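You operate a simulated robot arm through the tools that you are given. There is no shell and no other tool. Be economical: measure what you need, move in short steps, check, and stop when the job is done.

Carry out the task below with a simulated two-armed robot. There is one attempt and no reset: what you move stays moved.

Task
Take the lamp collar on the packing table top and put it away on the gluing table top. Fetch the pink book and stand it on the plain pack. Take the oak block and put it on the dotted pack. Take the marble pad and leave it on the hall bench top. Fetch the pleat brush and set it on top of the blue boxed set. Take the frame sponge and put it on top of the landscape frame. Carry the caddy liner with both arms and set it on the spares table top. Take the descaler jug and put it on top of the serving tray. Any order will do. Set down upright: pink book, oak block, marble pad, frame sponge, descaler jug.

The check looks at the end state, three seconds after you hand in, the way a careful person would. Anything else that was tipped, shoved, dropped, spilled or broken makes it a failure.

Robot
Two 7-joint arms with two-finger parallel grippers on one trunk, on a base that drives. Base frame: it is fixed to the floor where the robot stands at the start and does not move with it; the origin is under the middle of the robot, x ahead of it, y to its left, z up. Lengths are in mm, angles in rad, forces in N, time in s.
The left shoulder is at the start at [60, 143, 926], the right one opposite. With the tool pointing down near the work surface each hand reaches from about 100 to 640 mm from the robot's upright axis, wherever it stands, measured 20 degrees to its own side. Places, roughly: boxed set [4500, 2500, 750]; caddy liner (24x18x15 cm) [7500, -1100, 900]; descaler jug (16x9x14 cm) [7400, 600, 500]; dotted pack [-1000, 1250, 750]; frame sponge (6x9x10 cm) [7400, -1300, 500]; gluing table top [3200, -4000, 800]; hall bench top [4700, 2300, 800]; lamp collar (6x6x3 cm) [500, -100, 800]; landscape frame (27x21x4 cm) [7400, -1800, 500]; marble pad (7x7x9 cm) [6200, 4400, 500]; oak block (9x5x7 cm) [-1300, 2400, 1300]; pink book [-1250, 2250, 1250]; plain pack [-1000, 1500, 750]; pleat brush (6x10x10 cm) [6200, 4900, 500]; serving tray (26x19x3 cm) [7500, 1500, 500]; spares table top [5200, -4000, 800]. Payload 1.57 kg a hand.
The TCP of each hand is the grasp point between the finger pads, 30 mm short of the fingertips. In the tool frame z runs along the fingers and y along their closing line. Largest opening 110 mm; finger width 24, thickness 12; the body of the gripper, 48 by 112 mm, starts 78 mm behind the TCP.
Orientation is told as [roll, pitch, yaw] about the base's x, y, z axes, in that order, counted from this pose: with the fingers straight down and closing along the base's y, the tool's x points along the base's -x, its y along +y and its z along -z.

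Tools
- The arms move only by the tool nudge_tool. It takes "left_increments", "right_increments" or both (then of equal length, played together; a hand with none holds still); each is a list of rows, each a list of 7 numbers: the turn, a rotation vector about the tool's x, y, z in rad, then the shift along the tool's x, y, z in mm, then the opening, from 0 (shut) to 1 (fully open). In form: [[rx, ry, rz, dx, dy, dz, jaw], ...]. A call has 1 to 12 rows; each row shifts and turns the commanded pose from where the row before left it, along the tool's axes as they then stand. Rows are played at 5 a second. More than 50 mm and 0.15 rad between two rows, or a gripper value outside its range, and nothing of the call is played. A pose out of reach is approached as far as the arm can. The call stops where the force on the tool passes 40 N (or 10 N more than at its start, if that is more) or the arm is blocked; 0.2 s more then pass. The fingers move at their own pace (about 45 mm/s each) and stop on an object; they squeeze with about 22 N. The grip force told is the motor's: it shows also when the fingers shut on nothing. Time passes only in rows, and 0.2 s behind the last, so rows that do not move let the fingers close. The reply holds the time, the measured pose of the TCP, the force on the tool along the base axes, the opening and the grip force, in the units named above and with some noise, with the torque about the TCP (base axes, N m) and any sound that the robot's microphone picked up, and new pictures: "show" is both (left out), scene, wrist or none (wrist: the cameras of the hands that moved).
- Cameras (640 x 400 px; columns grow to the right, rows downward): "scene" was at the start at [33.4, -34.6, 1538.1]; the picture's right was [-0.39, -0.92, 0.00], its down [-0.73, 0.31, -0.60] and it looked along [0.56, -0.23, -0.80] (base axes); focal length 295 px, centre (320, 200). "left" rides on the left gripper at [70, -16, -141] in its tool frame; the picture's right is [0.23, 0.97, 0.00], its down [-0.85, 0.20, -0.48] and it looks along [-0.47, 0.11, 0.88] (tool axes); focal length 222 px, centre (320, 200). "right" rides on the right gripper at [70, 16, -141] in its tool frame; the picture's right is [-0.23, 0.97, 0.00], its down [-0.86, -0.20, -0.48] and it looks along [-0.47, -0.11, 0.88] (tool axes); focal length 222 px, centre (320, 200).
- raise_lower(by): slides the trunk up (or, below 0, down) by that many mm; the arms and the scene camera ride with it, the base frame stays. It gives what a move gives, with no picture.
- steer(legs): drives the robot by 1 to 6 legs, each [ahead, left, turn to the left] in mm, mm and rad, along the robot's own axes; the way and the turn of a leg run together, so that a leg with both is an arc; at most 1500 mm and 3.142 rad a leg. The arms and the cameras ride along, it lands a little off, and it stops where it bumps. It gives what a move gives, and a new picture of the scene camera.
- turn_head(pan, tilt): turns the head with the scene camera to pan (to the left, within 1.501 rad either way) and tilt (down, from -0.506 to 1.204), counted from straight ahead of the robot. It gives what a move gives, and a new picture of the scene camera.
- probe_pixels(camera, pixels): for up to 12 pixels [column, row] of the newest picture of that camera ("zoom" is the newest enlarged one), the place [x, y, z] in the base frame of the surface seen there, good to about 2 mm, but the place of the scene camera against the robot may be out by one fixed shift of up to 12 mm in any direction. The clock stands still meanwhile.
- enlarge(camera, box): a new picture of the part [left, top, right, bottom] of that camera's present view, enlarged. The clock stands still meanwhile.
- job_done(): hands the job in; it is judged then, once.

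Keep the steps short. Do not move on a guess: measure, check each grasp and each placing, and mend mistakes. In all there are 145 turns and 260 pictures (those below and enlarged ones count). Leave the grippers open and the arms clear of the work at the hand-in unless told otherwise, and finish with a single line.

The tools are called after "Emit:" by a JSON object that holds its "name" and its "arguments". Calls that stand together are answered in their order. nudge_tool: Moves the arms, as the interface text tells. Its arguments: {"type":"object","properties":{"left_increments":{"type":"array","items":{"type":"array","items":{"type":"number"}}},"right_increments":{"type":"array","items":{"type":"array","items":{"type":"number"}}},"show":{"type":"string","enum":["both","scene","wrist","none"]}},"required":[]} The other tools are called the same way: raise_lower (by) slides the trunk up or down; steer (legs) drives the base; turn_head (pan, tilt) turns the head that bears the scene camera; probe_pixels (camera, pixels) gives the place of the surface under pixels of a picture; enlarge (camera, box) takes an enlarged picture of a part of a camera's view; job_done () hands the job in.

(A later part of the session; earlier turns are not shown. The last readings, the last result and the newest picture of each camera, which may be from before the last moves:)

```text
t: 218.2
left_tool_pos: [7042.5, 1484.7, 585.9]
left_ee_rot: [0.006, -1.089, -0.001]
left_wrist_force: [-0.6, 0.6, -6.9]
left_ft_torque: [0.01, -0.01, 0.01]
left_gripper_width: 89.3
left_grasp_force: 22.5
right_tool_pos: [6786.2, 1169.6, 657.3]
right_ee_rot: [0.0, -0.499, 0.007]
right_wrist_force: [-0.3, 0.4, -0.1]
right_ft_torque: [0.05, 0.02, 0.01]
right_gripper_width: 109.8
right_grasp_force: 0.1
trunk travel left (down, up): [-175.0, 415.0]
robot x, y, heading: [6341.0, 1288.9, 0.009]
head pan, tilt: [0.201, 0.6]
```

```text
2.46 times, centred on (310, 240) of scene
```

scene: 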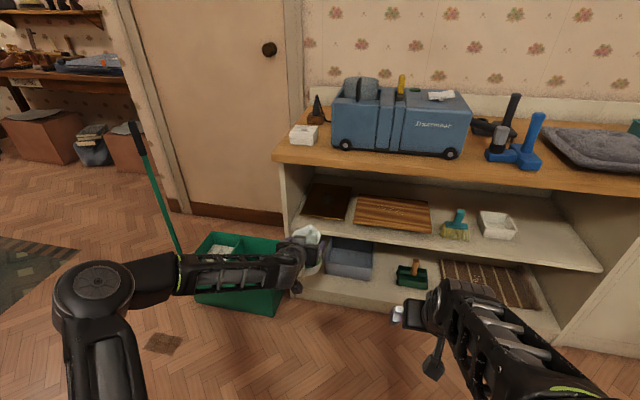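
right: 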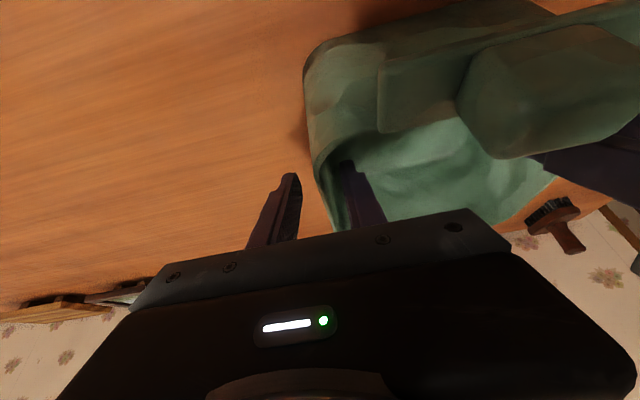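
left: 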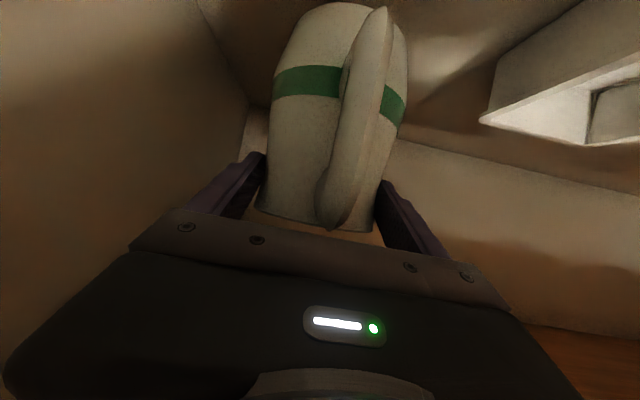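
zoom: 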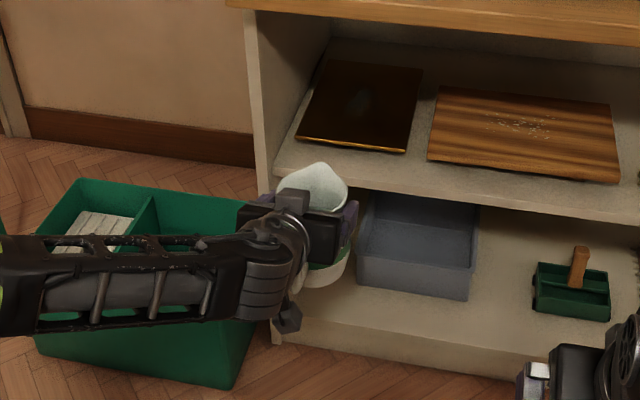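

Tray: x≈7340–7590, y≈1396–1588, top ≈470; the tub is low and aside. I raise the jug 10 mm more and drive ahead 330 mm.

Emit:
{"name": "nudge_tool", "arguments": {"left_increments": [[0, 0, 0, -9, 0, -4.6, 0.4], [0, 0, 0, 0, 0, 0, 0.4]], "show": "none"}}

Emit:
{"name": "steer", "arguments": {"legs": [[330, 5, -0.008]]}}

Emit:
{"name": "nudge_tool", "arguments": {"left_increments": [[0, 0, 0, 0, 0, 0, 0.4]], "show": "wrist"}}

```text
t: 218.8
left_tool_pos: [7043.8, 1485.3, 595.3]
left_ee_rot: [0.005, -1.089, -0.002]
left_wrist_force: [-0.2, -0.4, -6.4]
left_ft_torque: [-0.02, -0.02, 0.03]
left_gripper_width: 89.5
left_grasp_force: 21.7
right_tool_pos: [6786.2, 1169.0, 657.5]
right_ee_rot: [0.001, -0.5, 0.006]
right_wrist_force: [0.3, 0.1, 0.5]
right_ft_torque: [-0.02, -0.01, -0.04]
right_gripper_width: 110.2
right_grasp_force: 0.0
trunk travel left (down, up): [-175.0, 415.0]
robot x, y, heading: [6338.4, 1283.6, 0.007]
head pan, tilt: [0.201, 0.6]
```

```text
t: 221.0
left_tool_pos: [7369.8, 1493.3, 596.5]
left_ee_rot: [0.007, -1.088, -0.001]
left_wrist_force: [-0.6, 0.8, -5.4]
left_ft_torque: [0.03, 0.0, 0.0]
left_gripper_width: 89.6
left_grasp_force: 22.3
right_tool_pos: [7111.9, 1177.6, 657.9]
right_ee_rot: [0.001, -0.499, 0.007]
right_wrist_force: [-0.2, 0.6, 0.3]
right_ft_torque: [0.0, -0.02, -0.02]
right_gripper_width: 110.0
right_grasp_force: 0.0
trunk travel left (down, up): [-175.0, 415.0]
robot x, y, heading: [6665.1, 1296.5, 0.008]
head pan, tilt: [0.201, 0.6]
```

scene: 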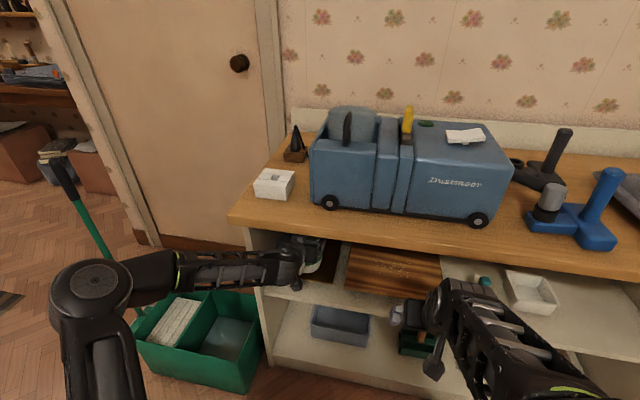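

```text
t: 221.4
left_tool_pos: [7370.0, 1493.8, 595.6]
left_ee_rot: [0.004, -1.089, 0.0]
left_wrist_force: [0.0, -0.2, -6.2]
left_ft_torque: [0.02, -0.04, 0.0]
left_gripper_width: 89.4
left_grasp_force: 22.0
right_tool_pos: [7112.2, 1177.6, 658.0]
right_ee_rot: [0.0, -0.498, 0.007]
right_wrist_force: [0.7, 0.3, 0.4]
right_ft_torque: [-0.02, 0.0, -0.01]
right_gripper_width: 110.0
right_grasp_force: 0.1
trunk travel left (down, up): [-175.0, 415.0]
robot x, y, heading: [6665.6, 1296.1, 0.009]
head pan, tilt: [0.201, 0.6]
```

left: 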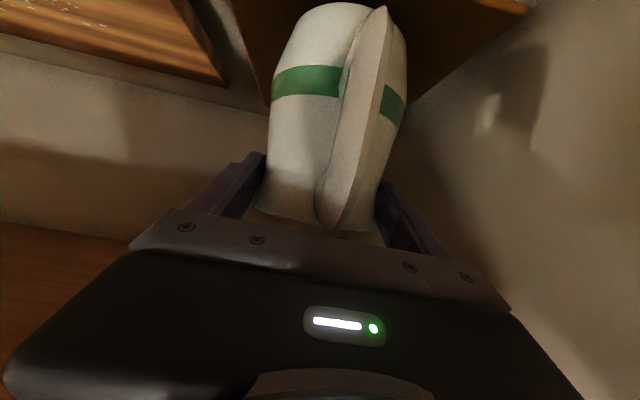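

I drive 85 mm more so the jug axis is over the tray centre.

Emit:
{"name": "steer", "arguments": {"legs": [[85, 0, -0.005]]}}

Emit:
{"name": "nudge_tool", "arguments": {"left_increments": [[0, 0, 0, 5, 0, 2.5, 0.4], [0, 0, 0, 0, 0, 0, 0.4]], "show": "wrist"}}

Emit:
{"name": "probe_pixels", "arguments": {"camera": "left", "pixels": [[262, 60], [255, 90], [250, 30], [430, 60], [415, 95], [235, 85], [480, 30], [440, 20]]}}

```text
t: 222.4
left_tool_pos: [7443.2, 1487.6, 587.7]
left_ee_rot: [0.007, -1.074, -0.017]
left_wrist_force: [0.1, -0.4, -5.6]
left_ft_torque: [0.01, -0.05, 0.0]
left_gripper_width: 89.6
left_grasp_force: 22.5
right_tool_pos: [7191.5, 1177.2, 661.6]
right_ee_rot: [-0.003, -0.505, 0.005]
right_wrist_force: [-0.2, -0.3, -1.2]
right_ft_torque: [-0.01, 0.0, 0.0]
right_gripper_width: 109.9
right_grasp_force: 0.0
trunk travel left (down, up): [-175.0, 415.0]
robot x, y, heading: [6748.1, 1291.3, 0.006]
head pan, tilt: [0.201, 0.6]
```

scene: 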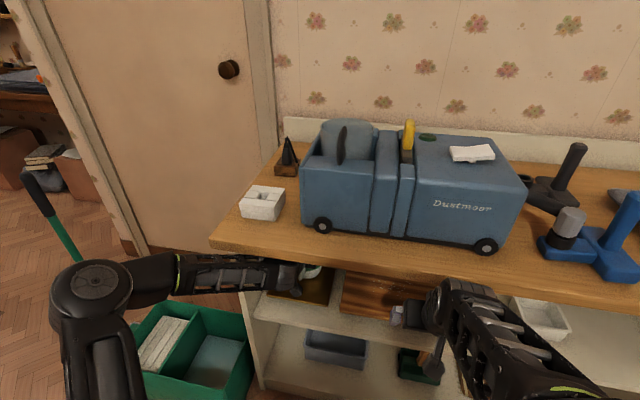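

```text
t: 223.1
left_tool_pos: [7447.6, 1486.4, 582.0]
left_ee_rot: [0.015, -1.069, -0.026]
left_wrist_force: [-5.4, 4.4, 12.0]
left_ft_torque: [0.19, -0.32, 0.13]
left_gripper_width: 89.6
left_grasp_force: 21.5
right_tool_pos: [7196.4, 1175.9, 659.8]
right_ee_rot: [0.001, -0.498, 0.004]
right_wrist_force: [0.2, -1.2, 0.5]
right_ft_torque: [0.03, 0.0, 0.02]
right_gripper_width: 109.9
right_grasp_force: 0.0
trunk travel left (down, up): [-175.0, 415.0]
robot x, y, heading: [6749.6, 1293.1, 0.003]
head pan, tilt: [0.201, 0.6]
```

left: 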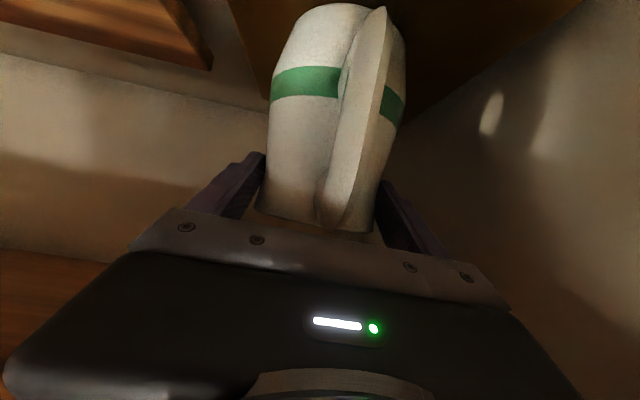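

```text
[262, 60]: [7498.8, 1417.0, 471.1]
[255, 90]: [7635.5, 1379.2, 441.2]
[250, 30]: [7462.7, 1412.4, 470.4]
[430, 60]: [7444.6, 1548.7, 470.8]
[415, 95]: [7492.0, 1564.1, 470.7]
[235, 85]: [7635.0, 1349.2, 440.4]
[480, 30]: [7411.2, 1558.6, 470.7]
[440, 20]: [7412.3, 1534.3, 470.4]
```

The jug touches the tray (force up, bottom ≈471 = tray top 470.6). The arm seems to brush the board above, so I stop here and open the fingers in place.

Emit:
{"name": "nudge_tool", "arguments": {"left_increments": [[0, 0, 0, 0, 0, 0, 0.9], [0, 0, 0, 0, 0, 0, 1], [0, 0, 0, 0, 0, 0, 1], [0, 0, 0, 0, 0, 0, 1]]}}

```text
t: 224.1
left_tool_pos: [7447.1, 1486.4, 577.1]
left_ee_rot: [0.011, -1.064, -0.022]
left_wrist_force: [-0.2, 0.6, -0.6]
left_ft_torque: [0.01, 0.03, 0.01]
left_gripper_width: 109.8
left_grasp_force: 0.1
right_tool_pos: [7195.9, 1175.6, 658.3]
right_ee_rot: [0.0, -0.498, 0.006]
right_wrist_force: [-0.3, 0.0, 0.6]
right_ft_torque: [-0.04, 0.02, 0.03]
right_gripper_width: 110.1
right_grasp_force: 0.1
trunk travel left (down, up): [-175.0, 415.0]
robot x, y, heading: [6750.1, 1295.7, 0.008]
head pan, tilt: [0.201, 0.6]
```

scene: 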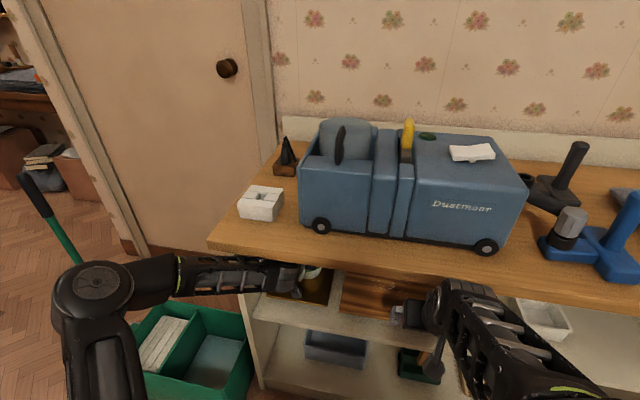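
left: 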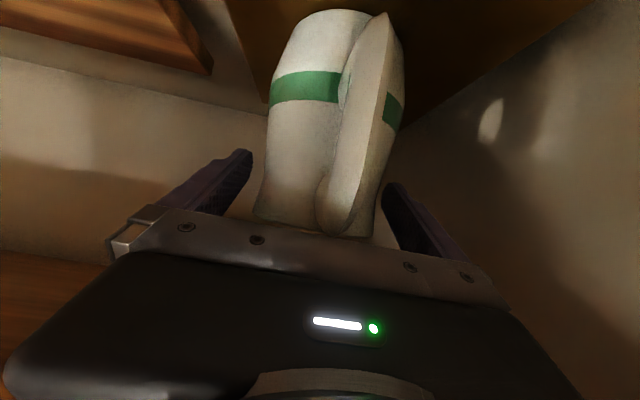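

Jug stands free on the tray. I back the base straight out 400 mm and look.

Emit:
{"name": "steer", "arguments": {"legs": [[-400, 0, 0]]}}

Emit:
{"name": "enlarge", "arguments": {"camera": "scene", "box": [230, 140, 430, 280]}}

```text
t: 226.6
left_tool_pos: [7036.4, 1486.4, 577.2]
left_ee_rot: [0.012, -1.064, -0.023]
left_wrist_force: [-0.2, -1.4, 0.5]
left_ft_torque: [-0.01, 0.02, 0.03]
left_gripper_width: 110.2
left_grasp_force: 0.0
right_tool_pos: [6785.9, 1174.4, 658.6]
right_ee_rot: [-0.001, -0.5, 0.006]
right_wrist_force: [1.1, 0.0, 0.3]
right_ft_torque: [0.03, -0.02, 0.02]
right_gripper_width: 109.9
right_grasp_force: 0.0
trunk travel left (down, up): [-175.0, 415.0]
robot x, y, heading: [6339.0, 1290.6, 0.006]
head pan, tilt: [0.201, 0.6]
```

scene: 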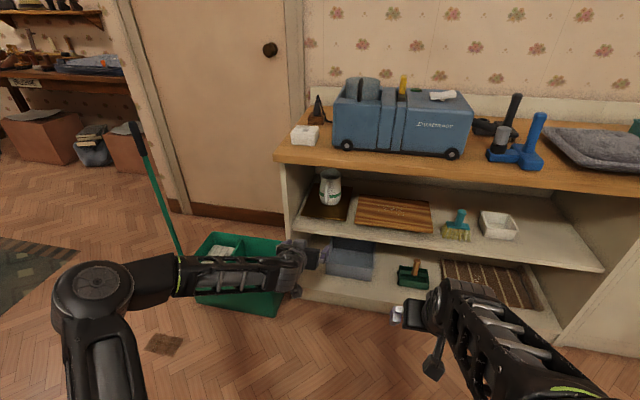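

```text
2.86 times, centred on (330, 210) of scene
```

zoom: 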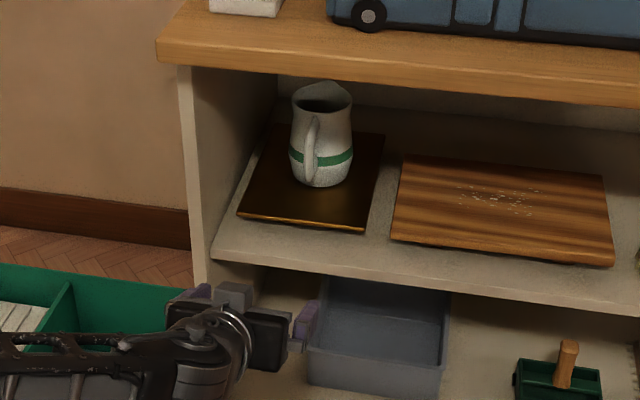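

Jug stands on the tray. Now I raise the trunk and look left (+y) for the route to the marble pad and brush.

Emit:
{"name": "raise_lower", "arguments": {"by": 350}}

Emit:
{"name": "turn_head", "arguments": {"pan": 1.45, "tilt": 0.3}}

Emit:
{"name": "probe_pixels", "arguments": {"camera": "scene", "pixels": [[320, 300], [320, 200], [100, 200], [200, 200], [420, 200], [520, 200], [600, 200], [250, 250], [400, 250], [320, 170], [150, 170], [500, 260]]}}

```text
t: 230.0
left_tool_pos: [7035.3, 1486.8, 927.8]
left_ee_rot: [0.013, -1.066, -0.022]
left_wrist_force: [-1.1, 0.6, 0.6]
left_ft_torque: [-0.01, 0.02, -0.01]
left_gripper_width: 109.8
left_grasp_force: 0.2
right_tool_pos: [6787.3, 1174.4, 1008.8]
right_ee_rot: [0.0, -0.5, 0.005]
right_wrist_force: [0.4, -0.2, -0.7]
right_ft_torque: [0.01, 0.0, -0.02]
right_gripper_width: 109.9
right_grasp_force: 0.1
trunk travel left (down, up): [-525.0, 65.0]
robot x, y, heading: [6336.7, 1292.6, 0.005]
head pan, tilt: [0.201, 0.6]
```

```text
t: 231.4
left_tool_pos: [7036.6, 1486.5, 927.9]
left_ee_rot: [0.011, -1.064, -0.023]
left_wrist_force: [0.3, 0.6, 0.1]
left_ft_torque: [0.0, -0.03, 0.02]
left_gripper_width: 110.0
left_grasp_force: 0.0
right_tool_pos: [6786.0, 1173.4, 1009.1]
right_ee_rot: [-0.001, -0.499, 0.006]
right_wrist_force: [0.0, 0.7, 0.5]
right_ft_torque: [0.03, 0.02, 0.0]
right_gripper_width: 110.1
right_grasp_force: 0.1
trunk travel left (down, up): [-525.0, 65.0]
robot x, y, heading: [6339.2, 1292.1, 0.007]
head pan, tilt: [1.45, 0.3]
```

scene: 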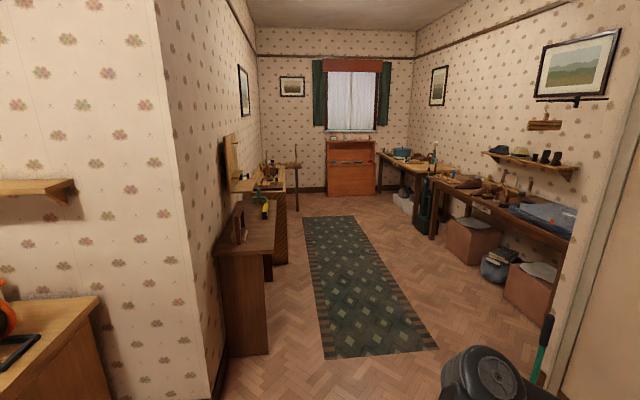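

```text
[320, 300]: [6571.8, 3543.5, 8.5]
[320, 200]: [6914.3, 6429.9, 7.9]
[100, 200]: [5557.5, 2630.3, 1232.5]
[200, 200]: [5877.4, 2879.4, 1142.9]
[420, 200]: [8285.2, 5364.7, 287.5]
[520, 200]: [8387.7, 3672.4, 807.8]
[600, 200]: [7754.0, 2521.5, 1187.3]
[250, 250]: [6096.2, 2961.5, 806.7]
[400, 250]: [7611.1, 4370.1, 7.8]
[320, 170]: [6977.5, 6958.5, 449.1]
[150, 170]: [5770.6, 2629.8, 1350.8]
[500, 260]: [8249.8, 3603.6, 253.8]
```

The far room is reached along x≈6700. I tuck both hands (vertical, close in) before driving.

Emit:
{"name": "nudge_tool", "arguments": {"left_increments": [[0, 0, 0, 20, 0, -44, 1], [0, 0, 0, 20, 0, -44, 1], [0, 0.14, 0, 20, 0, -30, 1], [0, 0.14, 0, 20, 0, -20, 1], [0, 0.14, 0, 20, 0, 0, 1], [0, 0.14, 0, 20, 0, 0, 1], [0, 0.14, 0, 20, 0, 0, 1], [0, 0.14, 0, 20, 0, 0, 1], [0, 0.14, 0, 20, 0, 0, 1], [0, 0.084, 0, 20, 0, 0, 1], [0, 0, 0, 20, 0, 0, 1]], "right_increments": [[0, 0.125, 0, 0, 0, 0, 1], [0, 0.125, 0, 0, 0, 0, 1], [0, 0.125, 0, 0, 0, 0, 1], [0, 0.125, 0, 0, 0, 0, 1], [0, 0, 0, 20, -10, 0, 1], [0, 0, 0, 20, -10, 0, 1], [0, 0, 0, 20, -10, 0, 1], [0, 0, 0, 20, -10, 0, 1], [0, 0, 0, 20, 0, 0, 1], [0, 0, 0, 0, 0, 0, 1], [0, 0, 0, 0, 0, 0, 1]], "show": "none"}}

Emit:
{"name": "enlarge", "arguments": {"camera": "scene", "box": [190, 120, 440, 290]}}

```text
t: 233.8
left_tool_pos: [6749.2, 1489.8, 880.6]
left_ee_rot: [0.005, -0.001, -0.011]
left_wrist_force: [-0.4, -0.3, -0.3]
left_ft_torque: [-0.03, 0.0, -0.03]
left_gripper_width: 110.0
left_grasp_force: 0.1
right_tool_pos: [6684.4, 1134.5, 1008.6]
right_ee_rot: [0.0, 0.001, 0.002]
right_wrist_force: [0.5, -0.3, 0.0]
right_ft_torque: [-0.01, -0.02, -0.01]
right_gripper_width: 110.1
right_grasp_force: 0.1
trunk travel left (down, up): [-525.0, 65.0]
robot x, y, heading: [6341.3, 1296.2, 0.005]
head pan, tilt: [1.45, 0.3]
```

```text
2.35 times, centred on (315, 205) of scene
```

zoom: 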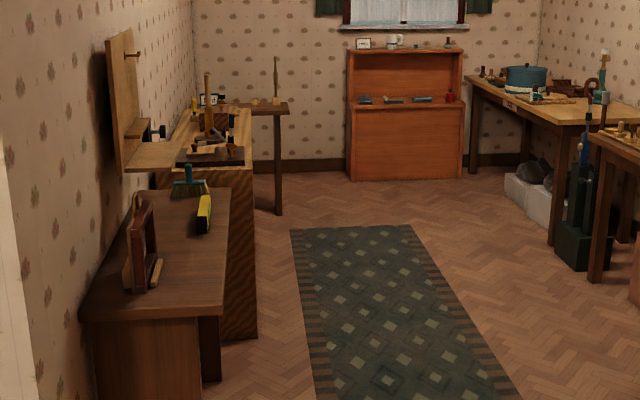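

Path along x≈6900 is free. I turn left to face +y, drive to y≈4400, and then turn to face the left-hand units.

Emit:
{"name": "steer", "arguments": {"legs": [[0, 0, 1.566], [1000, -400, 0], [1300, -170, 0], [800, 0, 0], [0, 0, 1.571]]}}

Emit:
{"name": "turn_head", "arguments": {"pan": 0, "tilt": 0.5}}

```text
t: 257.1
left_tool_pos: [6644.6, 4217.2, 880.0]
left_ee_rot: [0.006, -0.001, 3.047]
left_wrist_force: [0.6, 0.3, 1.3]
left_ft_torque: [-0.03, 0.0, 0.01]
left_gripper_width: 110.0
left_grasp_force: 0.1
right_tool_pos: [6735.7, 4567.0, 1008.9]
right_ee_rot: [0.001, 0.003, 3.063]
right_wrist_force: [-0.5, -0.2, 0.4]
right_ft_torque: [0.0, 0.01, 0.02]
right_gripper_width: 110.1
right_grasp_force: 0.0
trunk travel left (down, up): [-525.0, 65.0]
robot x, y, heading: [7066.8, 4382.1, 3.065]
head pan, tilt: [1.45, 0.3]
```

scene: 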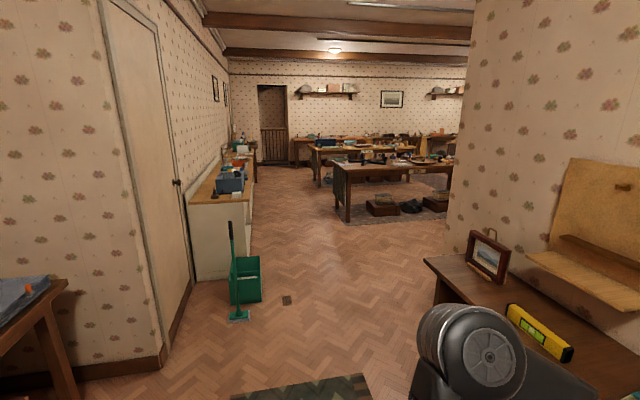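

```text
t: 258.6
left_tool_pos: [6644.2, 4216.3, 881.2]
left_ee_rot: [0.006, -0.004, 3.047]
left_wrist_force: [0.6, 0.7, -0.4]
left_ft_torque: [-0.02, 0.0, -0.01]
left_gripper_width: 110.0
left_grasp_force: 0.0
right_tool_pos: [6734.8, 4567.2, 1009.0]
right_ee_rot: [0.0, 0.002, 3.063]
right_wrist_force: [0.6, -0.4, -1.0]
right_ft_torque: [-0.02, 0.04, 0.02]
right_gripper_width: 109.9
right_grasp_force: 0.1
trunk travel left (down, up): [-525.0, 65.0]
robot x, y, heading: [7068.1, 4380.6, 3.062]
head pan, tilt: [0.0, 0.499]
```

scene: 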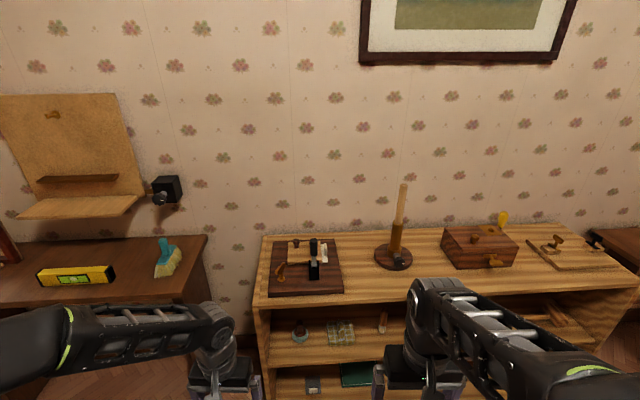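

The unit ahead has a mid shelf with small items at (300,335),(340,330),(383,322). I lower the trunk 350 mm and look in.

Emit:
{"name": "raise_lower", "arguments": {"by": -330}}

Emit:
{"name": "turn_head", "arguments": {"pan": -0.15, "tilt": 0.5}}

Emit:
{"name": "enlarge", "arguments": {"camera": "scene", "box": [180, 160, 580, 360]}}

```text
t: 261.9
left_tool_pos: [6643.0, 4218.5, 552.4]
left_ee_rot: [0.006, -0.002, 3.048]
left_wrist_force: [0.0, -0.4, 0.4]
left_ft_torque: [-0.02, -0.02, -0.01]
left_gripper_width: 110.1
left_grasp_force: 0.0
right_tool_pos: [6735.7, 4567.7, 678.4]
right_ee_rot: [-0.001, 0.001, 3.064]
right_wrist_force: [-1.2, 1.2, 0.3]
right_ft_torque: [0.04, 0.0, -0.04]
right_gripper_width: 110.0
right_grasp_force: 0.1
trunk travel left (down, up): [-195.0, 395.0]
robot x, y, heading: [7064.4, 4384.7, 3.062]
head pan, tilt: [0.0, 0.499]
```

```text
t: 262.6
left_tool_pos: [6643.6, 4218.3, 550.6]
left_ee_rot: [0.005, -0.003, 3.048]
left_wrist_force: [-0.1, -0.3, 0.6]
left_ft_torque: [0.03, -0.03, 0.01]
left_gripper_width: 110.2
left_grasp_force: 0.2
right_tool_pos: [6736.3, 4567.5, 678.4]
right_ee_rot: [-0.001, 0.004, 3.063]
right_wrist_force: [1.5, -0.9, 0.0]
right_ft_torque: [-0.01, -0.02, -0.03]
right_gripper_width: 109.9
right_grasp_force: 0.1
trunk travel left (down, up): [-195.0, 395.0]
robot x, y, heading: [7069.4, 4380.0, 3.064]
head pan, tilt: [-0.15, 0.499]
```

scene: 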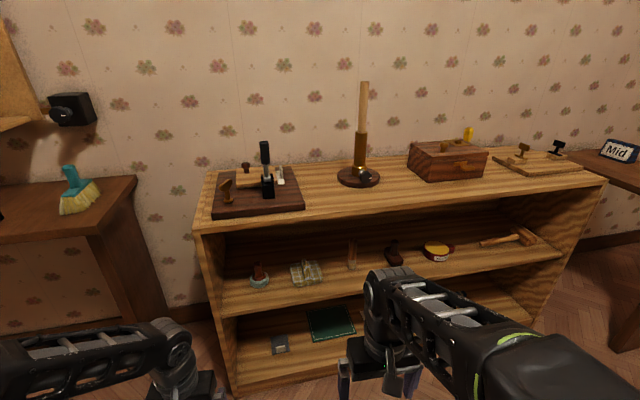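

```text
1.60 times, centred on (380, 260) of scene
```

zoom: 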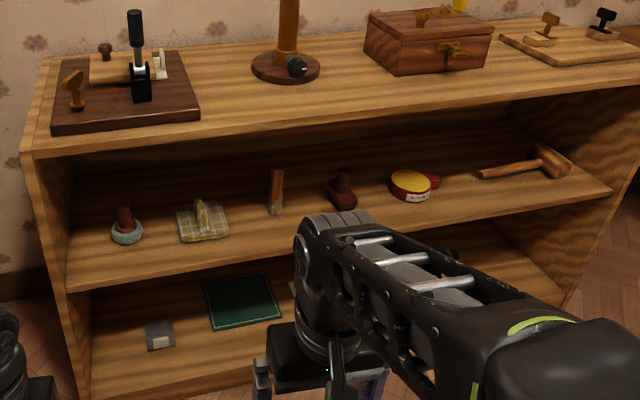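

I measure each shelf item.

Emit:
{"name": "probe_pixels", "arguments": {"camera": "zoom", "pixels": [[125, 235], [124, 208], [203, 225], [203, 200], [276, 170], [276, 210], [343, 200], [343, 172], [410, 185], [545, 165], [110, 285], [190, 267]]}}

Emit:
{"name": "enlarge", "arguments": {"camera": "scene", "box": [240, 225, 460, 300]}}

```text
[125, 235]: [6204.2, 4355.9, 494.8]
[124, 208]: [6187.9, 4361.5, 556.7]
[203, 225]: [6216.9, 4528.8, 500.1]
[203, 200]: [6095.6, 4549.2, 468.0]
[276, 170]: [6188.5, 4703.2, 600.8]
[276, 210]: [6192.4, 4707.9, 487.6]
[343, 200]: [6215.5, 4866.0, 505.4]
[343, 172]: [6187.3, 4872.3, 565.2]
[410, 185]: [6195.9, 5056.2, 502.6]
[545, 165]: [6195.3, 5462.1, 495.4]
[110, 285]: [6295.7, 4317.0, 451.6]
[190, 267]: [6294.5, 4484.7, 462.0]
```

```text
2.91 times, centred on (350, 262) of scene
```

zoom: 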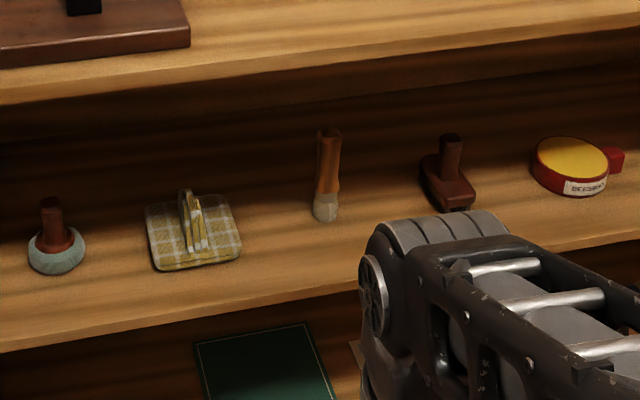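

Marble pad: round stone base with knob at (6195,4358), top ≈550. Pleat brush: brown brush at (6200,4870), top ≈560. I'll pick the pad with the left and the brush with the right hand from one base spot (6800,4610). First straighten, shift, and pitch both hands 0.98 rad.

Emit:
{"name": "steer", "arguments": {"legs": [[0, 0, 0.078], [0, -230, 0]]}}

Emit:
{"name": "nudge_tool", "arguments": {"left_increments": [[0, -0.14, 0, 0, 0, -25, 1], [0, -0.14, 0, 0, 0, -25, 1], [0, -0.14, 0, 0, 0, -25, 1], [0, -0.14, 0, 0, 0, -25, 1], [0, -0.14, 0, 0, 0, 0, 0.7], [0, -0.14, 0, 0, 0, 0, 0.7], [0, -0.14, 0, 0, 0, 0, 0.7], [0, 0, 0, 0, 0, 0, 0.7]], "right_increments": [[0, -0.14, 0, 0, 0, 0, 1], [0, -0.14, 0, 0, 0, 0, 1], [0, -0.14, 0, 0, 0, 0, 1], [0, -0.14, 0, 0, 0, 0, 1], [0, -0.14, 0, 0, 0, 0, 0.7], [0, -0.14, 0, 0, 0, 0, 0.7], [0, -0.14, 0, 0, 0, 0, 0.7], [0, 0, 0, 0, 0, 0, 0.7]], "show": "none"}}

```text
t: 264.8
left_tool_pos: [6657.4, 4420.0, 551.1]
left_ee_rot: [0.006, -0.001, 3.126]
left_wrist_force: [0.6, 0.1, -0.1]
left_ft_torque: [-0.01, -0.01, -0.01]
left_gripper_width: 109.9
left_grasp_force: 0.2
right_tool_pos: [6722.3, 4775.9, 677.7]
right_ee_rot: [0.0, 0.002, 3.138]
right_wrist_force: [0.2, 0.4, 0.2]
right_ft_torque: [0.02, 0.03, 0.0]
right_gripper_width: 110.2
right_grasp_force: 0.1
trunk travel left (down, up): [-195.0, 395.0]
robot x, y, heading: [7064.7, 4617.2, 3.144]
head pan, tilt: [-0.15, 0.499]
```

scene: 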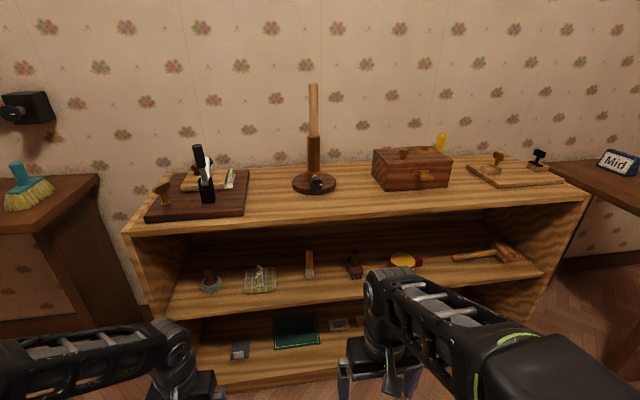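

```text
t: 266.6
left_tool_pos: [6567.2, 4424.5, 699.2]
left_ee_rot: [0.011, -0.98, 3.116]
left_wrist_force: [0.1, -0.5, 0.2]
left_ft_torque: [0.02, -0.01, 0.0]
left_gripper_width: 76.9
left_grasp_force: 0.1
left hand out of reach, approached as far as the arm can: row 4, 5, 6, 7
right_tool_pos: [6618.5, 4744.5, 767.9]
right_ee_rot: [-0.001, -0.977, 3.139]
right_wrist_force: [-0.5, -0.6, -0.1]
right_ft_torque: [0.04, -0.04, 0.01]
right_gripper_width: 77.0
right_grasp_force: 0.0
right hand out of reach, approached as far as the arm can: row 3, 4, 5, 6, 7
trunk travel left (down, up): [-195.0, 395.0]
robot x, y, heading: [7064.6, 4614.8, 3.144]
head pan, tilt: [-0.15, 0.499]
```

Emit:
{"name": "nudge_tool", "arguments": {"left_increments": [[0, 0, 0, 12, 13, 16, 0.7], [0, 0, 0, 12, 13, 16, 0.7], [0, 0, 0, 12, 13, 16, 0.7], [0, 0, 0, 12, 13, 16, 0.7], [0, 0, 0, 12, 13, 16, 0.7], [0, 0, 0, 0, 0, 0, 0.7]], "right_increments": [[0, 0, 0, 18, -25, 32, 0.7], [0, 0, 0, 18, -25, 32, 0.7], [0, 0, 0, 18, -25, 32, 0.7], [0, 0, 0, 18, -25, 32, 0.7], [0, 0, 0, 18, -25, 32, 0.7], [0, 0, 0, 0, 0, 0, 0.7]], "show": "none"}}

Emit:
{"name": "steer", "arguments": {"legs": [[190, 0, 0]]}}

Emit:
{"name": "nudge_tool", "arguments": {"left_increments": [[0, 0, 0, 0, 0, 0, 0.7]], "right_increments": [[0, 0, 0, 0, 0, 0, 0.7]], "show": "wrist"}}

```text
t: 268.0
left_tool_pos: [6534.3, 4360.0, 606.5]
left_ee_rot: [0.012, -0.981, 3.115]
left_wrist_force: [0.1, 0.6, 0.8]
left_ft_torque: [-0.01, 0.03, -0.01]
left_gripper_width: 77.2
left_grasp_force: 0.1
right_tool_pos: [6521.9, 4867.4, 613.0]
right_ee_rot: [0.002, -0.978, 3.142]
right_wrist_force: [-0.9, 0.7, -0.2]
right_ft_torque: [0.01, -0.01, 0.01]
right_gripper_width: 77.1
right_grasp_force: 0.1
right hand out of reach, approached as far as the arm can: row 1, 2
trunk travel left (down, up): [-195.0, 395.0]
robot x, y, heading: [7070.2, 4615.7, 3.144]
head pan, tilt: [-0.15, 0.499]
```

```text
t: 269.6
left_tool_pos: [6336.8, 4358.2, 606.4]
left_ee_rot: [0.012, -0.979, 3.118]
left_wrist_force: [0.5, -0.3, -0.4]
left_ft_torque: [0.0, 0.02, -0.03]
left_gripper_width: 77.0
left_grasp_force: 0.1
right_tool_pos: [6323.3, 4865.1, 611.2]
right_ee_rot: [0.0, -0.98, -3.141]
right_wrist_force: [0.4, 0.0, -0.2]
right_ft_torque: [0.01, -0.01, -0.03]
right_gripper_width: 77.3
right_grasp_force: 0.0
trunk travel left (down, up): [-195.0, 395.0]
robot x, y, heading: [6869.3, 4614.3, -3.141]
head pan, tilt: [-0.15, 0.499]
```

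scene: 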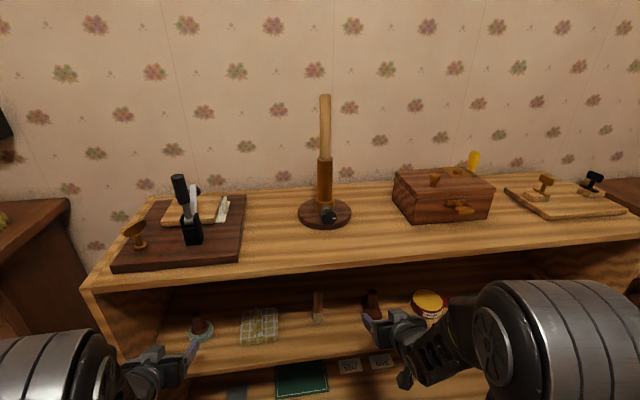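

```text
t: 270.0
left_tool_pos: [6336.9, 4357.1, 606.3]
left_ee_rot: [0.01, -0.979, 3.12]
left_wrist_force: [0.8, 1.0, -1.2]
left_ft_torque: [-0.02, 0.01, 0.01]
left_gripper_width: 76.7
left_grasp_force: 0.0
right_tool_pos: [6324.3, 4865.1, 611.3]
right_ee_rot: [0.001, -0.978, -3.139]
right_wrist_force: [0.2, 0.5, 0.1]
right_ft_torque: [-0.01, 0.0, -0.03]
right_gripper_width: 77.1
right_grasp_force: 0.0
trunk travel left (down, up): [-195.0, 395.0]
robot x, y, heading: [6865.4, 4615.6, -3.135]
head pan, tilt: [-0.15, 0.499]
```

right: 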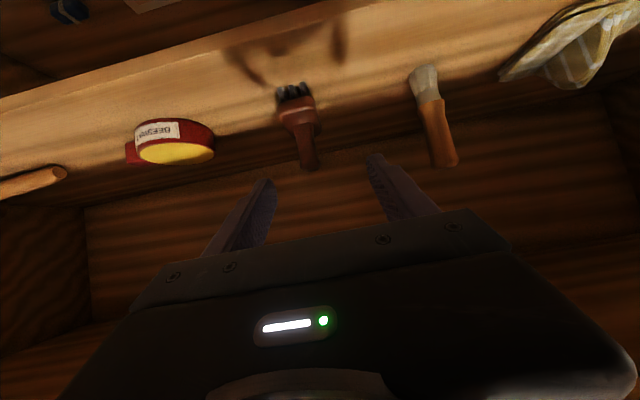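
left: 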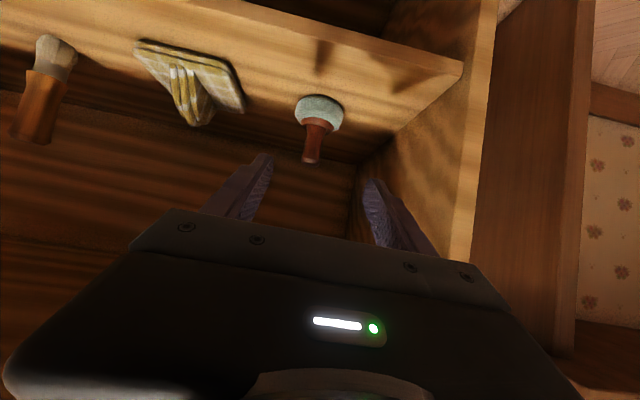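

Emit:
{"name": "probe_pixels", "arguments": {"camera": "right", "pixels": [[308, 165], [303, 150], [297, 140], [316, 140], [300, 120], [283, 125], [314, 115], [295, 92], [298, 108], [340, 95]]}}

Emit:
{"name": "probe_pixels", "arguments": {"camera": "left", "pixels": [[312, 158], [310, 145], [318, 145], [316, 130], [320, 108], [298, 110], [343, 110], [320, 97], [360, 110], [400, 150]]}}

Emit:
{"name": "enlarge", "arguments": {"camera": "right", "box": [250, 70, 370, 190]}}

Emit:
{"name": "enlarge", "arguments": {"camera": "left", "box": [260, 70, 380, 190]}}

```text
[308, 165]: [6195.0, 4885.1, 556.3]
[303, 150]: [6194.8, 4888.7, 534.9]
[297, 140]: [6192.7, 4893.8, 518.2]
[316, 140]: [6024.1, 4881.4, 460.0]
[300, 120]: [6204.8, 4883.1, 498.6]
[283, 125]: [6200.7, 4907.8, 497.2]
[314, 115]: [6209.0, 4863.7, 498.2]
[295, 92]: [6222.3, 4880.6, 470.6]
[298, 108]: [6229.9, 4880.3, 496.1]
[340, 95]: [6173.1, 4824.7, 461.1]
```

```text
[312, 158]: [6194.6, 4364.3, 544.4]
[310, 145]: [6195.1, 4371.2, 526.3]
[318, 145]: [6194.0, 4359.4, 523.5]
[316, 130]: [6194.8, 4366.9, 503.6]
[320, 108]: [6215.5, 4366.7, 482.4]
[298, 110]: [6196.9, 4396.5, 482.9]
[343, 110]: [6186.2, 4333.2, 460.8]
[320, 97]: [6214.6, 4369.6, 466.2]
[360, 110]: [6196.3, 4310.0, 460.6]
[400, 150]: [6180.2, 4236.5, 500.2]
```

```text
3.33 times, centred on (310, 130) of right
```

zoom: 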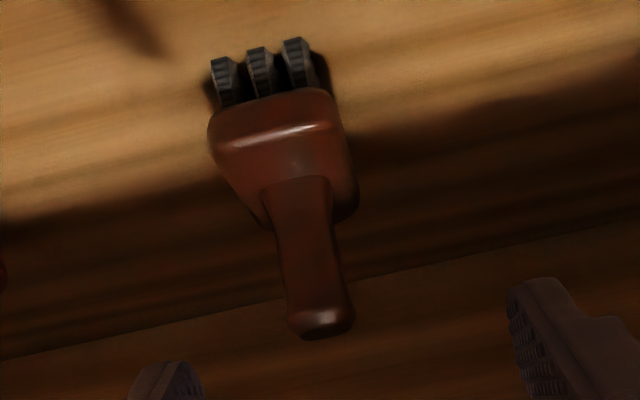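

```text
3.33 times, centred on (320, 130) of left
```

zoom: 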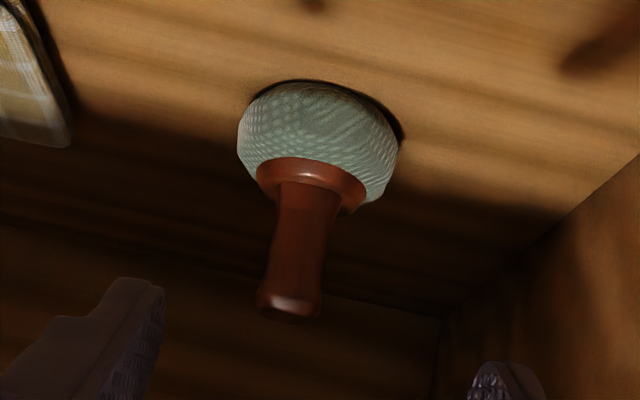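

Pad handle centre (6184,4365), z 500–548; brush handle centre (6185,4884), z 510–560; shelf z 460. I advance both hands, stopping ~40 mm short.

Emit:
{"name": "nudge_tool", "arguments": {"left_increments": [[0, 0, 0, -10, -2.5, 0, 0.7], [0, 0, 0, -10, -2.5, 0, 0.7], [0, 0, 0, 0, 0, 42, 0.7], [0, 0, 0, 0, 0, 42, 0.7], [0, 0, 0, 0, 0, 42, 0.7], [0, 0, 0, 0, 0, 0, 0.7]], "right_increments": [[0, 0, 0, -10, -9.5, 0, 0.7], [0, 0, 0, -10, -9.5, 0, 0.7], [0, 0, 0, 0, 0, 38, 0.7], [0, 0, 0, 0, 0, 38, 0.7], [0, 0, 0, 0, 0, 38, 0.7], [0, 0, 0, 0, 0, 0, 0.7]], "show": "wrist"}}

```text
t: 271.3
left_tool_pos: [6202.6, 4329.9, 634.8]
left_ee_rot: [-0.428, -1.091, -2.682]
left_wrist_force: [-0.1, 0.7, 0.3]
left_ft_torque: [0.0, 0.03, 0.0]
left_gripper_width: 77.3
left_grasp_force: 0.0
right_tool_pos: [6220.1, 4897.5, 574.6]
right_ee_rot: [0.062, -0.983, 3.049]
right_wrist_force: [0.2, -0.5, -0.7]
right_ft_torque: [-0.02, -0.02, -0.02]
right_gripper_width: 77.1
right_grasp_force: 0.1
right hand out of reach, approached as far as the arm can: row 5
trunk travel left (down, up): [-195.0, 395.0]
robot x, y, heading: [6869.7, 4616.8, -3.138]
head pan, tilt: [-0.15, 0.499]
stopped in row 6 (left hand): the arm was blocked; the commanded pose is now the measured one
```

right: 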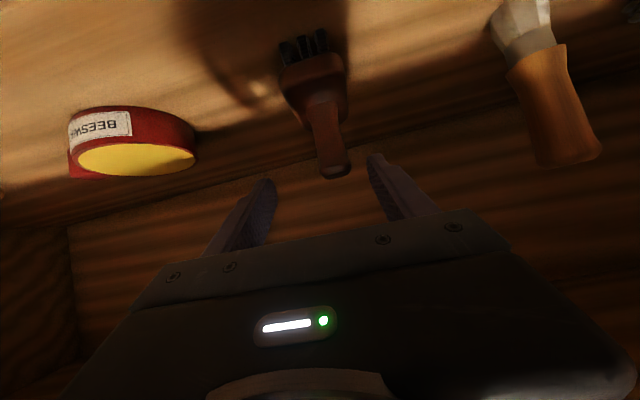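
left: 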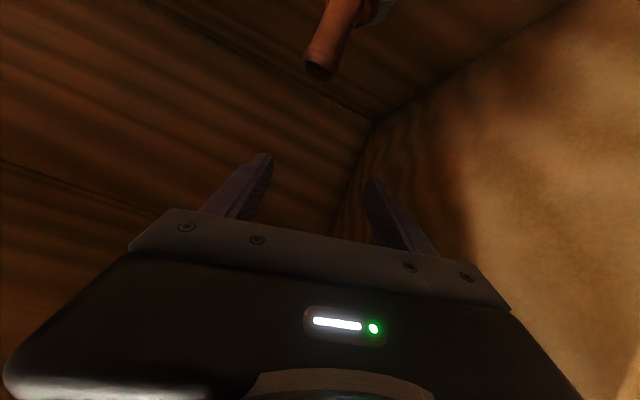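

The left arm got blocked (elbow or forearm against the side panel); nothing was touched at the pad. I back the base out 300 mm to free it and look.

Emit:
{"name": "steer", "arguments": {"legs": [[-300, 0, 0]]}}

Emit:
{"name": "enlarge", "arguments": {"camera": "scene", "box": [60, 200, 560, 400]}}

```text
t: 273.4
left_tool_pos: [6502.9, 4328.6, 633.5]
left_ee_rot: [-0.427, -1.088, -2.679]
left_wrist_force: [0.0, -0.7, -0.7]
left_ft_torque: [0.01, 0.0, 0.03]
left_gripper_width: 76.9
left_grasp_force: 0.1
right_tool_pos: [6518.0, 4897.5, 574.6]
right_ee_rot: [0.056, -0.98, 3.058]
right_wrist_force: [0.2, 0.3, -1.2]
right_ft_torque: [0.0, -0.02, 0.0]
right_gripper_width: 77.1
right_grasp_force: 0.1
trunk travel left (down, up): [-195.0, 395.0]
robot x, y, heading: [7168.3, 4615.3, -3.135]
head pan, tilt: [-0.15, 0.499]
```

scene: 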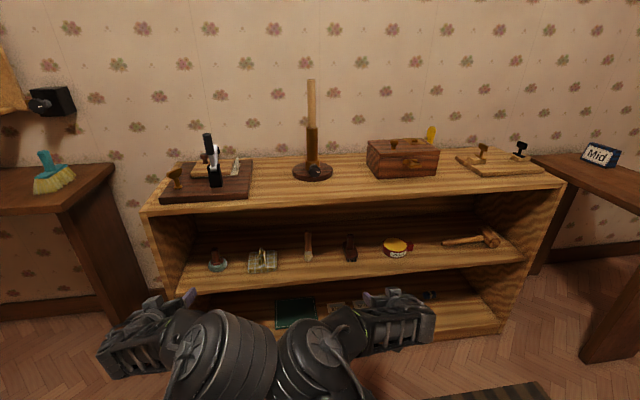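

```text
1.28 times, centred on (310, 300) of scene
```

zoom: 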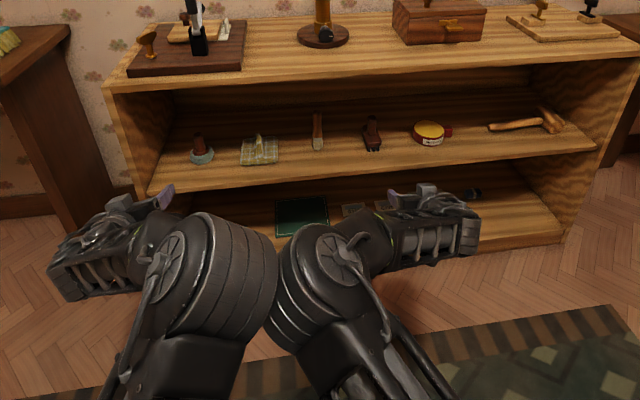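

The two elbows had swung inward against each other. I restore both hands' orientation and bring them inward and back symmetrically so the elbows go outward again.

Emit:
{"name": "nudge_tool", "arguments": {"left_increments": [[-0.0143, 0.0773, 0.103, 10, -10, -20, 0.7], [-0.0143, 0.0773, 0.103, 10, -15, -20, 0.7], [0, 0, 0, 14, -23, -20.8, 0.7], [0, 0, 0, 14, -23, -20.8, 0.7], [0, 0, 0, 14, -23, -20.8, 0.7], [0, 0, 0, 10, -23, -15, 0.7], [0, 0, 0, 0, 0, 0, 0.7]], "right_increments": [[-0.0067, 0, -0.0233, 10, 10, -20, 0.7], [-0.0067, 0, -0.0233, 10, 15, -20, 0.7], [0, 0, 0, 14, 23, -20.8, 0.7], [0, 0, 0, 14, 23, -20.8, 0.7], [0, 0, 0, 14, 23, -20.8, 0.7], [0, 0, 0, 10, 23, -15, 0.7], [0, 0, 0, 0, 0, 0, 0.7]], "show": "scene"}}

```text
t: 275.0
left_tool_pos: [6637.9, 4445.7, 643.3]
left_ee_rot: [-0.07, -0.989, -3.066]
left_wrist_force: [-0.4, 0.0, -1.0]
left_ft_torque: [0.0, -0.01, 0.0]
left_gripper_width: 77.0
left_grasp_force: 0.0
right_tool_pos: [6651.7, 4782.6, 578.3]
right_ee_rot: [-0.002, -0.978, 3.135]
right_wrist_force: [0.0, -0.8, 0.4]
right_ft_torque: [-0.03, 0.01, 0.01]
right_gripper_width: 77.3
right_grasp_force: 0.1
trunk travel left (down, up): [-195.0, 395.0]
robot x, y, heading: [7168.9, 4615.6, -3.135]
head pan, tilt: [-0.15, 0.499]
```

scene: 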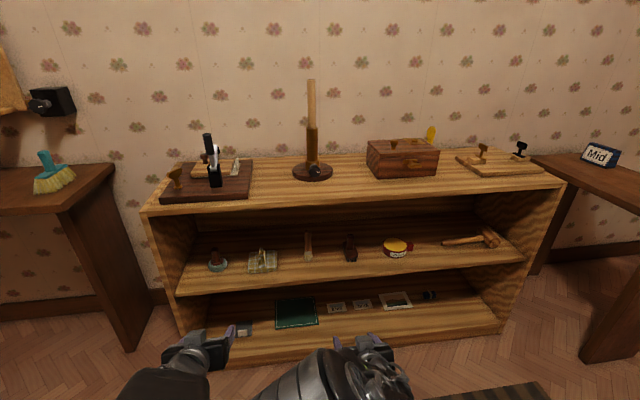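

Elbows are apart. I now tuck the left hand vertical, and drive so the right hand alone faces the brush.

Emit:
{"name": "nudge_tool", "arguments": {"left_increments": [[-0.007, 0.14, 0.0415, 0, 0, 0, 1], [0, 0.14, 0, 0, 0, 0, 1], [0, 0.14, 0, 0, 0, 0, 1], [0, 0.14, 0, 0, 0, 0, 1], [0, 0.14, 0, 0, 0, 0, 1], [0, 0.14, 0, 0, 0, 0, 1], [0, 0.149, 0, 0, 0, 0, 1], [0, 0, 0, 40, 0, -20, 1], [0, 0, 0, 40, 0, -20, 1], [0, 0, 0, 40, 0, -20, 1], [0, 0, 0, 40, 0, -20, 1], [0, 0, 0, 30, 0, -20, 1]], "show": "none"}}

Emit:
{"name": "steer", "arguments": {"legs": [[300, -95, -0.006]]}}

Emit:
{"name": "nudge_tool", "arguments": {"right_increments": [[0, 0, 0, 0, 0, 0, 0.7]], "show": "wrist"}}

```text
t: 277.6
left_tool_pos: [6826.4, 4444.4, 739.3]
left_ee_rot: [0.037, 0.01, 3.125]
left_wrist_force: [0.4, -0.2, -0.7]
left_ft_torque: [-0.01, 0.0, 0.01]
left_gripper_width: 110.1
left_grasp_force: 0.1
right_tool_pos: [6652.3, 4778.9, 580.1]
right_ee_rot: [-0.001, -0.981, 3.142]
right_wrist_force: [-0.6, 0.2, 0.3]
right_ft_torque: [-0.02, -0.02, -0.01]
right_gripper_width: 76.9
right_grasp_force: 0.0
trunk travel left (down, up): [-195.0, 395.0]
robot x, y, heading: [7164.8, 4615.1, -3.134]
head pan, tilt: [-0.15, 0.499]
```

```text
t: 279.6
left_tool_pos: [6541.4, 4539.3, 740.2]
left_ee_rot: [0.038, 0.008, 3.13]
left_wrist_force: [0.0, -0.2, 0.0]
left_ft_torque: [0.0, -0.02, 0.01]
left_gripper_width: 110.0
left_grasp_force: 0.0
right_tool_pos: [6365.7, 4871.6, 579.8]
right_ee_rot: [-0.002, -0.981, -3.134]
right_wrist_force: [-0.5, 1.1, 0.5]
right_ft_torque: [0.0, 0.03, 0.0]
right_gripper_width: 76.9
right_grasp_force: 0.0
trunk travel left (down, up): [-195.0, 395.0]
robot x, y, heading: [6879.9, 4713.6, -3.127]
head pan, tilt: [-0.15, 0.499]
```

scene: 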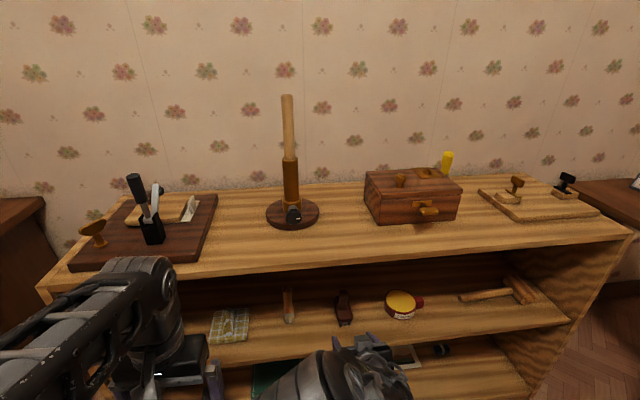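

```text
t: 280.0
left_tool_pos: [6541.8, 4538.8, 740.0]
left_ee_rot: [0.037, 0.009, 3.13]
left_wrist_force: [0.8, 0.3, 0.0]
left_ft_torque: [0.02, 0.01, -0.02]
left_gripper_width: 110.0
left_grasp_force: 0.1
right_tool_pos: [6365.7, 4871.3, 579.7]
right_ee_rot: [0.0, -0.982, -3.134]
right_wrist_force: [0.3, -0.9, -0.4]
right_ft_torque: [0.03, 0.03, 0.01]
right_gripper_width: 77.1
right_grasp_force: 0.0
trunk travel left (down, up): [-195.0, 395.0]
robot x, y, heading: [6882.5, 4712.1, -3.131]
head pan, tilt: [-0.15, 0.499]
```

right: 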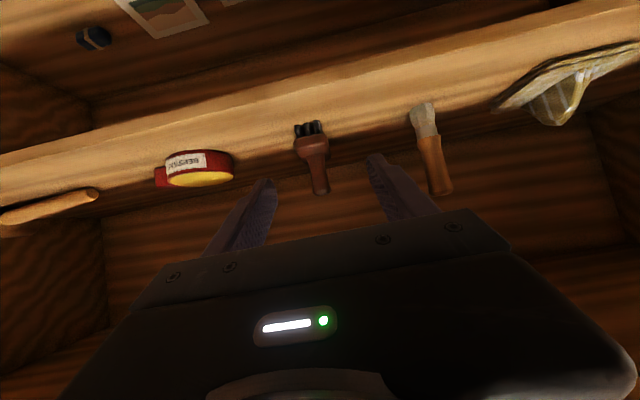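

Brush is centred. I advance in two stages.

Emit:
{"name": "nudge_tool", "arguments": {"right_increments": [[0, 0, 0, -22, -5, 20, 0.7], [0, 0, 0, -22, -5, 20, 0.7], [0, 0, 0, -22, -4.5, 20, 0.7], [0, 0, 0, 0, 0, 36, 0.7], [0, 0, 0, 0, 0, 36, 0.7], [0, 0, 0, 0, 0, 0, 0.7]], "show": "wrist"}}

```text
t: 281.4
left_tool_pos: [6541.1, 4539.0, 739.5]
left_ee_rot: [0.038, 0.011, 3.129]
left_wrist_force: [-0.1, -0.7, 0.4]
left_ft_torque: [-0.03, 0.05, -0.02]
left_gripper_width: 109.9
left_grasp_force: 0.1
right_tool_pos: [6217.4, 4888.1, 561.4]
right_ee_rot: [0.001, -0.981, -3.135]
right_wrist_force: [-0.6, -0.6, -0.2]
right_ft_torque: [0.03, 0.03, 0.0]
right_gripper_width: 77.0
right_grasp_force: 0.1
trunk travel left (down, up): [-195.0, 395.0]
robot x, y, heading: [6881.0, 4713.2, -3.128]
head pan, tilt: [-0.15, 0.499]
```

right: 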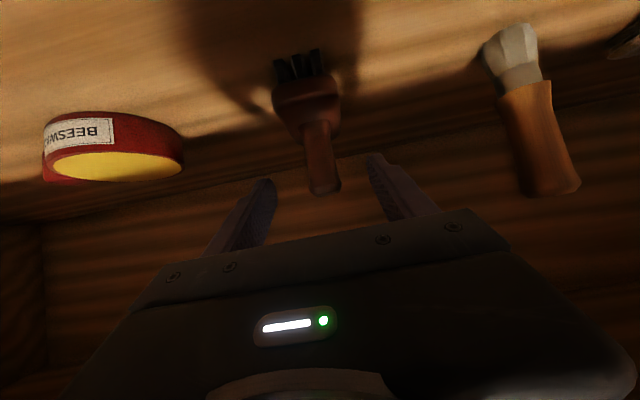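

Emit:
{"name": "nudge_tool", "arguments": {"right_increments": [[0, 0, 0, 0, 1.5, 19, 0.7], [0, 0, 0, 0, 1.5, 19, 0.7], [0, 0, 0, 0, 0, 0, 0.7], [0, 0, 0, 0, 0, 0, 0.05], [0, 0, 0, 0, 0, 0, 0.05], [0, 0, 0, 0, 0, 0, 0.05], [0, 0, 0, 0, 0, 0, 0.05], [0, 0, 0, 0, 0, 0, 0.05]], "show": "wrist"}}

```text
t: 283.2
left_tool_pos: [6542.7, 4538.7, 738.3]
left_ee_rot: [0.038, 0.01, 3.129]
left_wrist_force: [0.8, -0.6, 0.3]
left_ft_torque: [0.02, -0.02, 0.0]
left_gripper_width: 109.9
left_grasp_force: 0.1
right_tool_pos: [6185.8, 4882.7, 541.8]
right_ee_rot: [-0.002, -0.984, -3.133]
right_wrist_force: [-0.6, 1.2, 1.8]
right_ft_torque: [0.06, -0.1, 0.07]
right_gripper_width: 25.9
right_grasp_force: 22.2
trunk travel left (down, up): [-195.0, 395.0]
robot x, y, heading: [6882.7, 4712.5, -3.129]
head pan, tilt: [-0.15, 0.499]
```

right: 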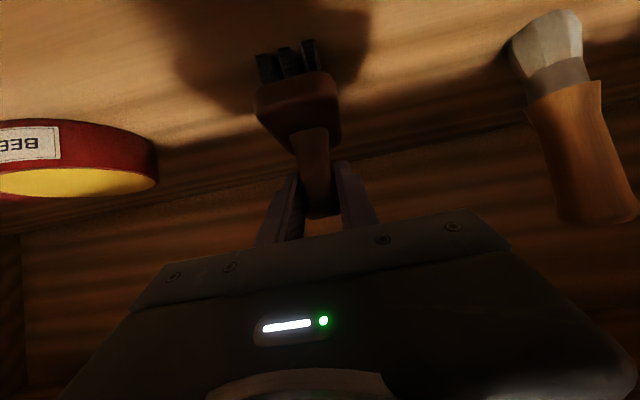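

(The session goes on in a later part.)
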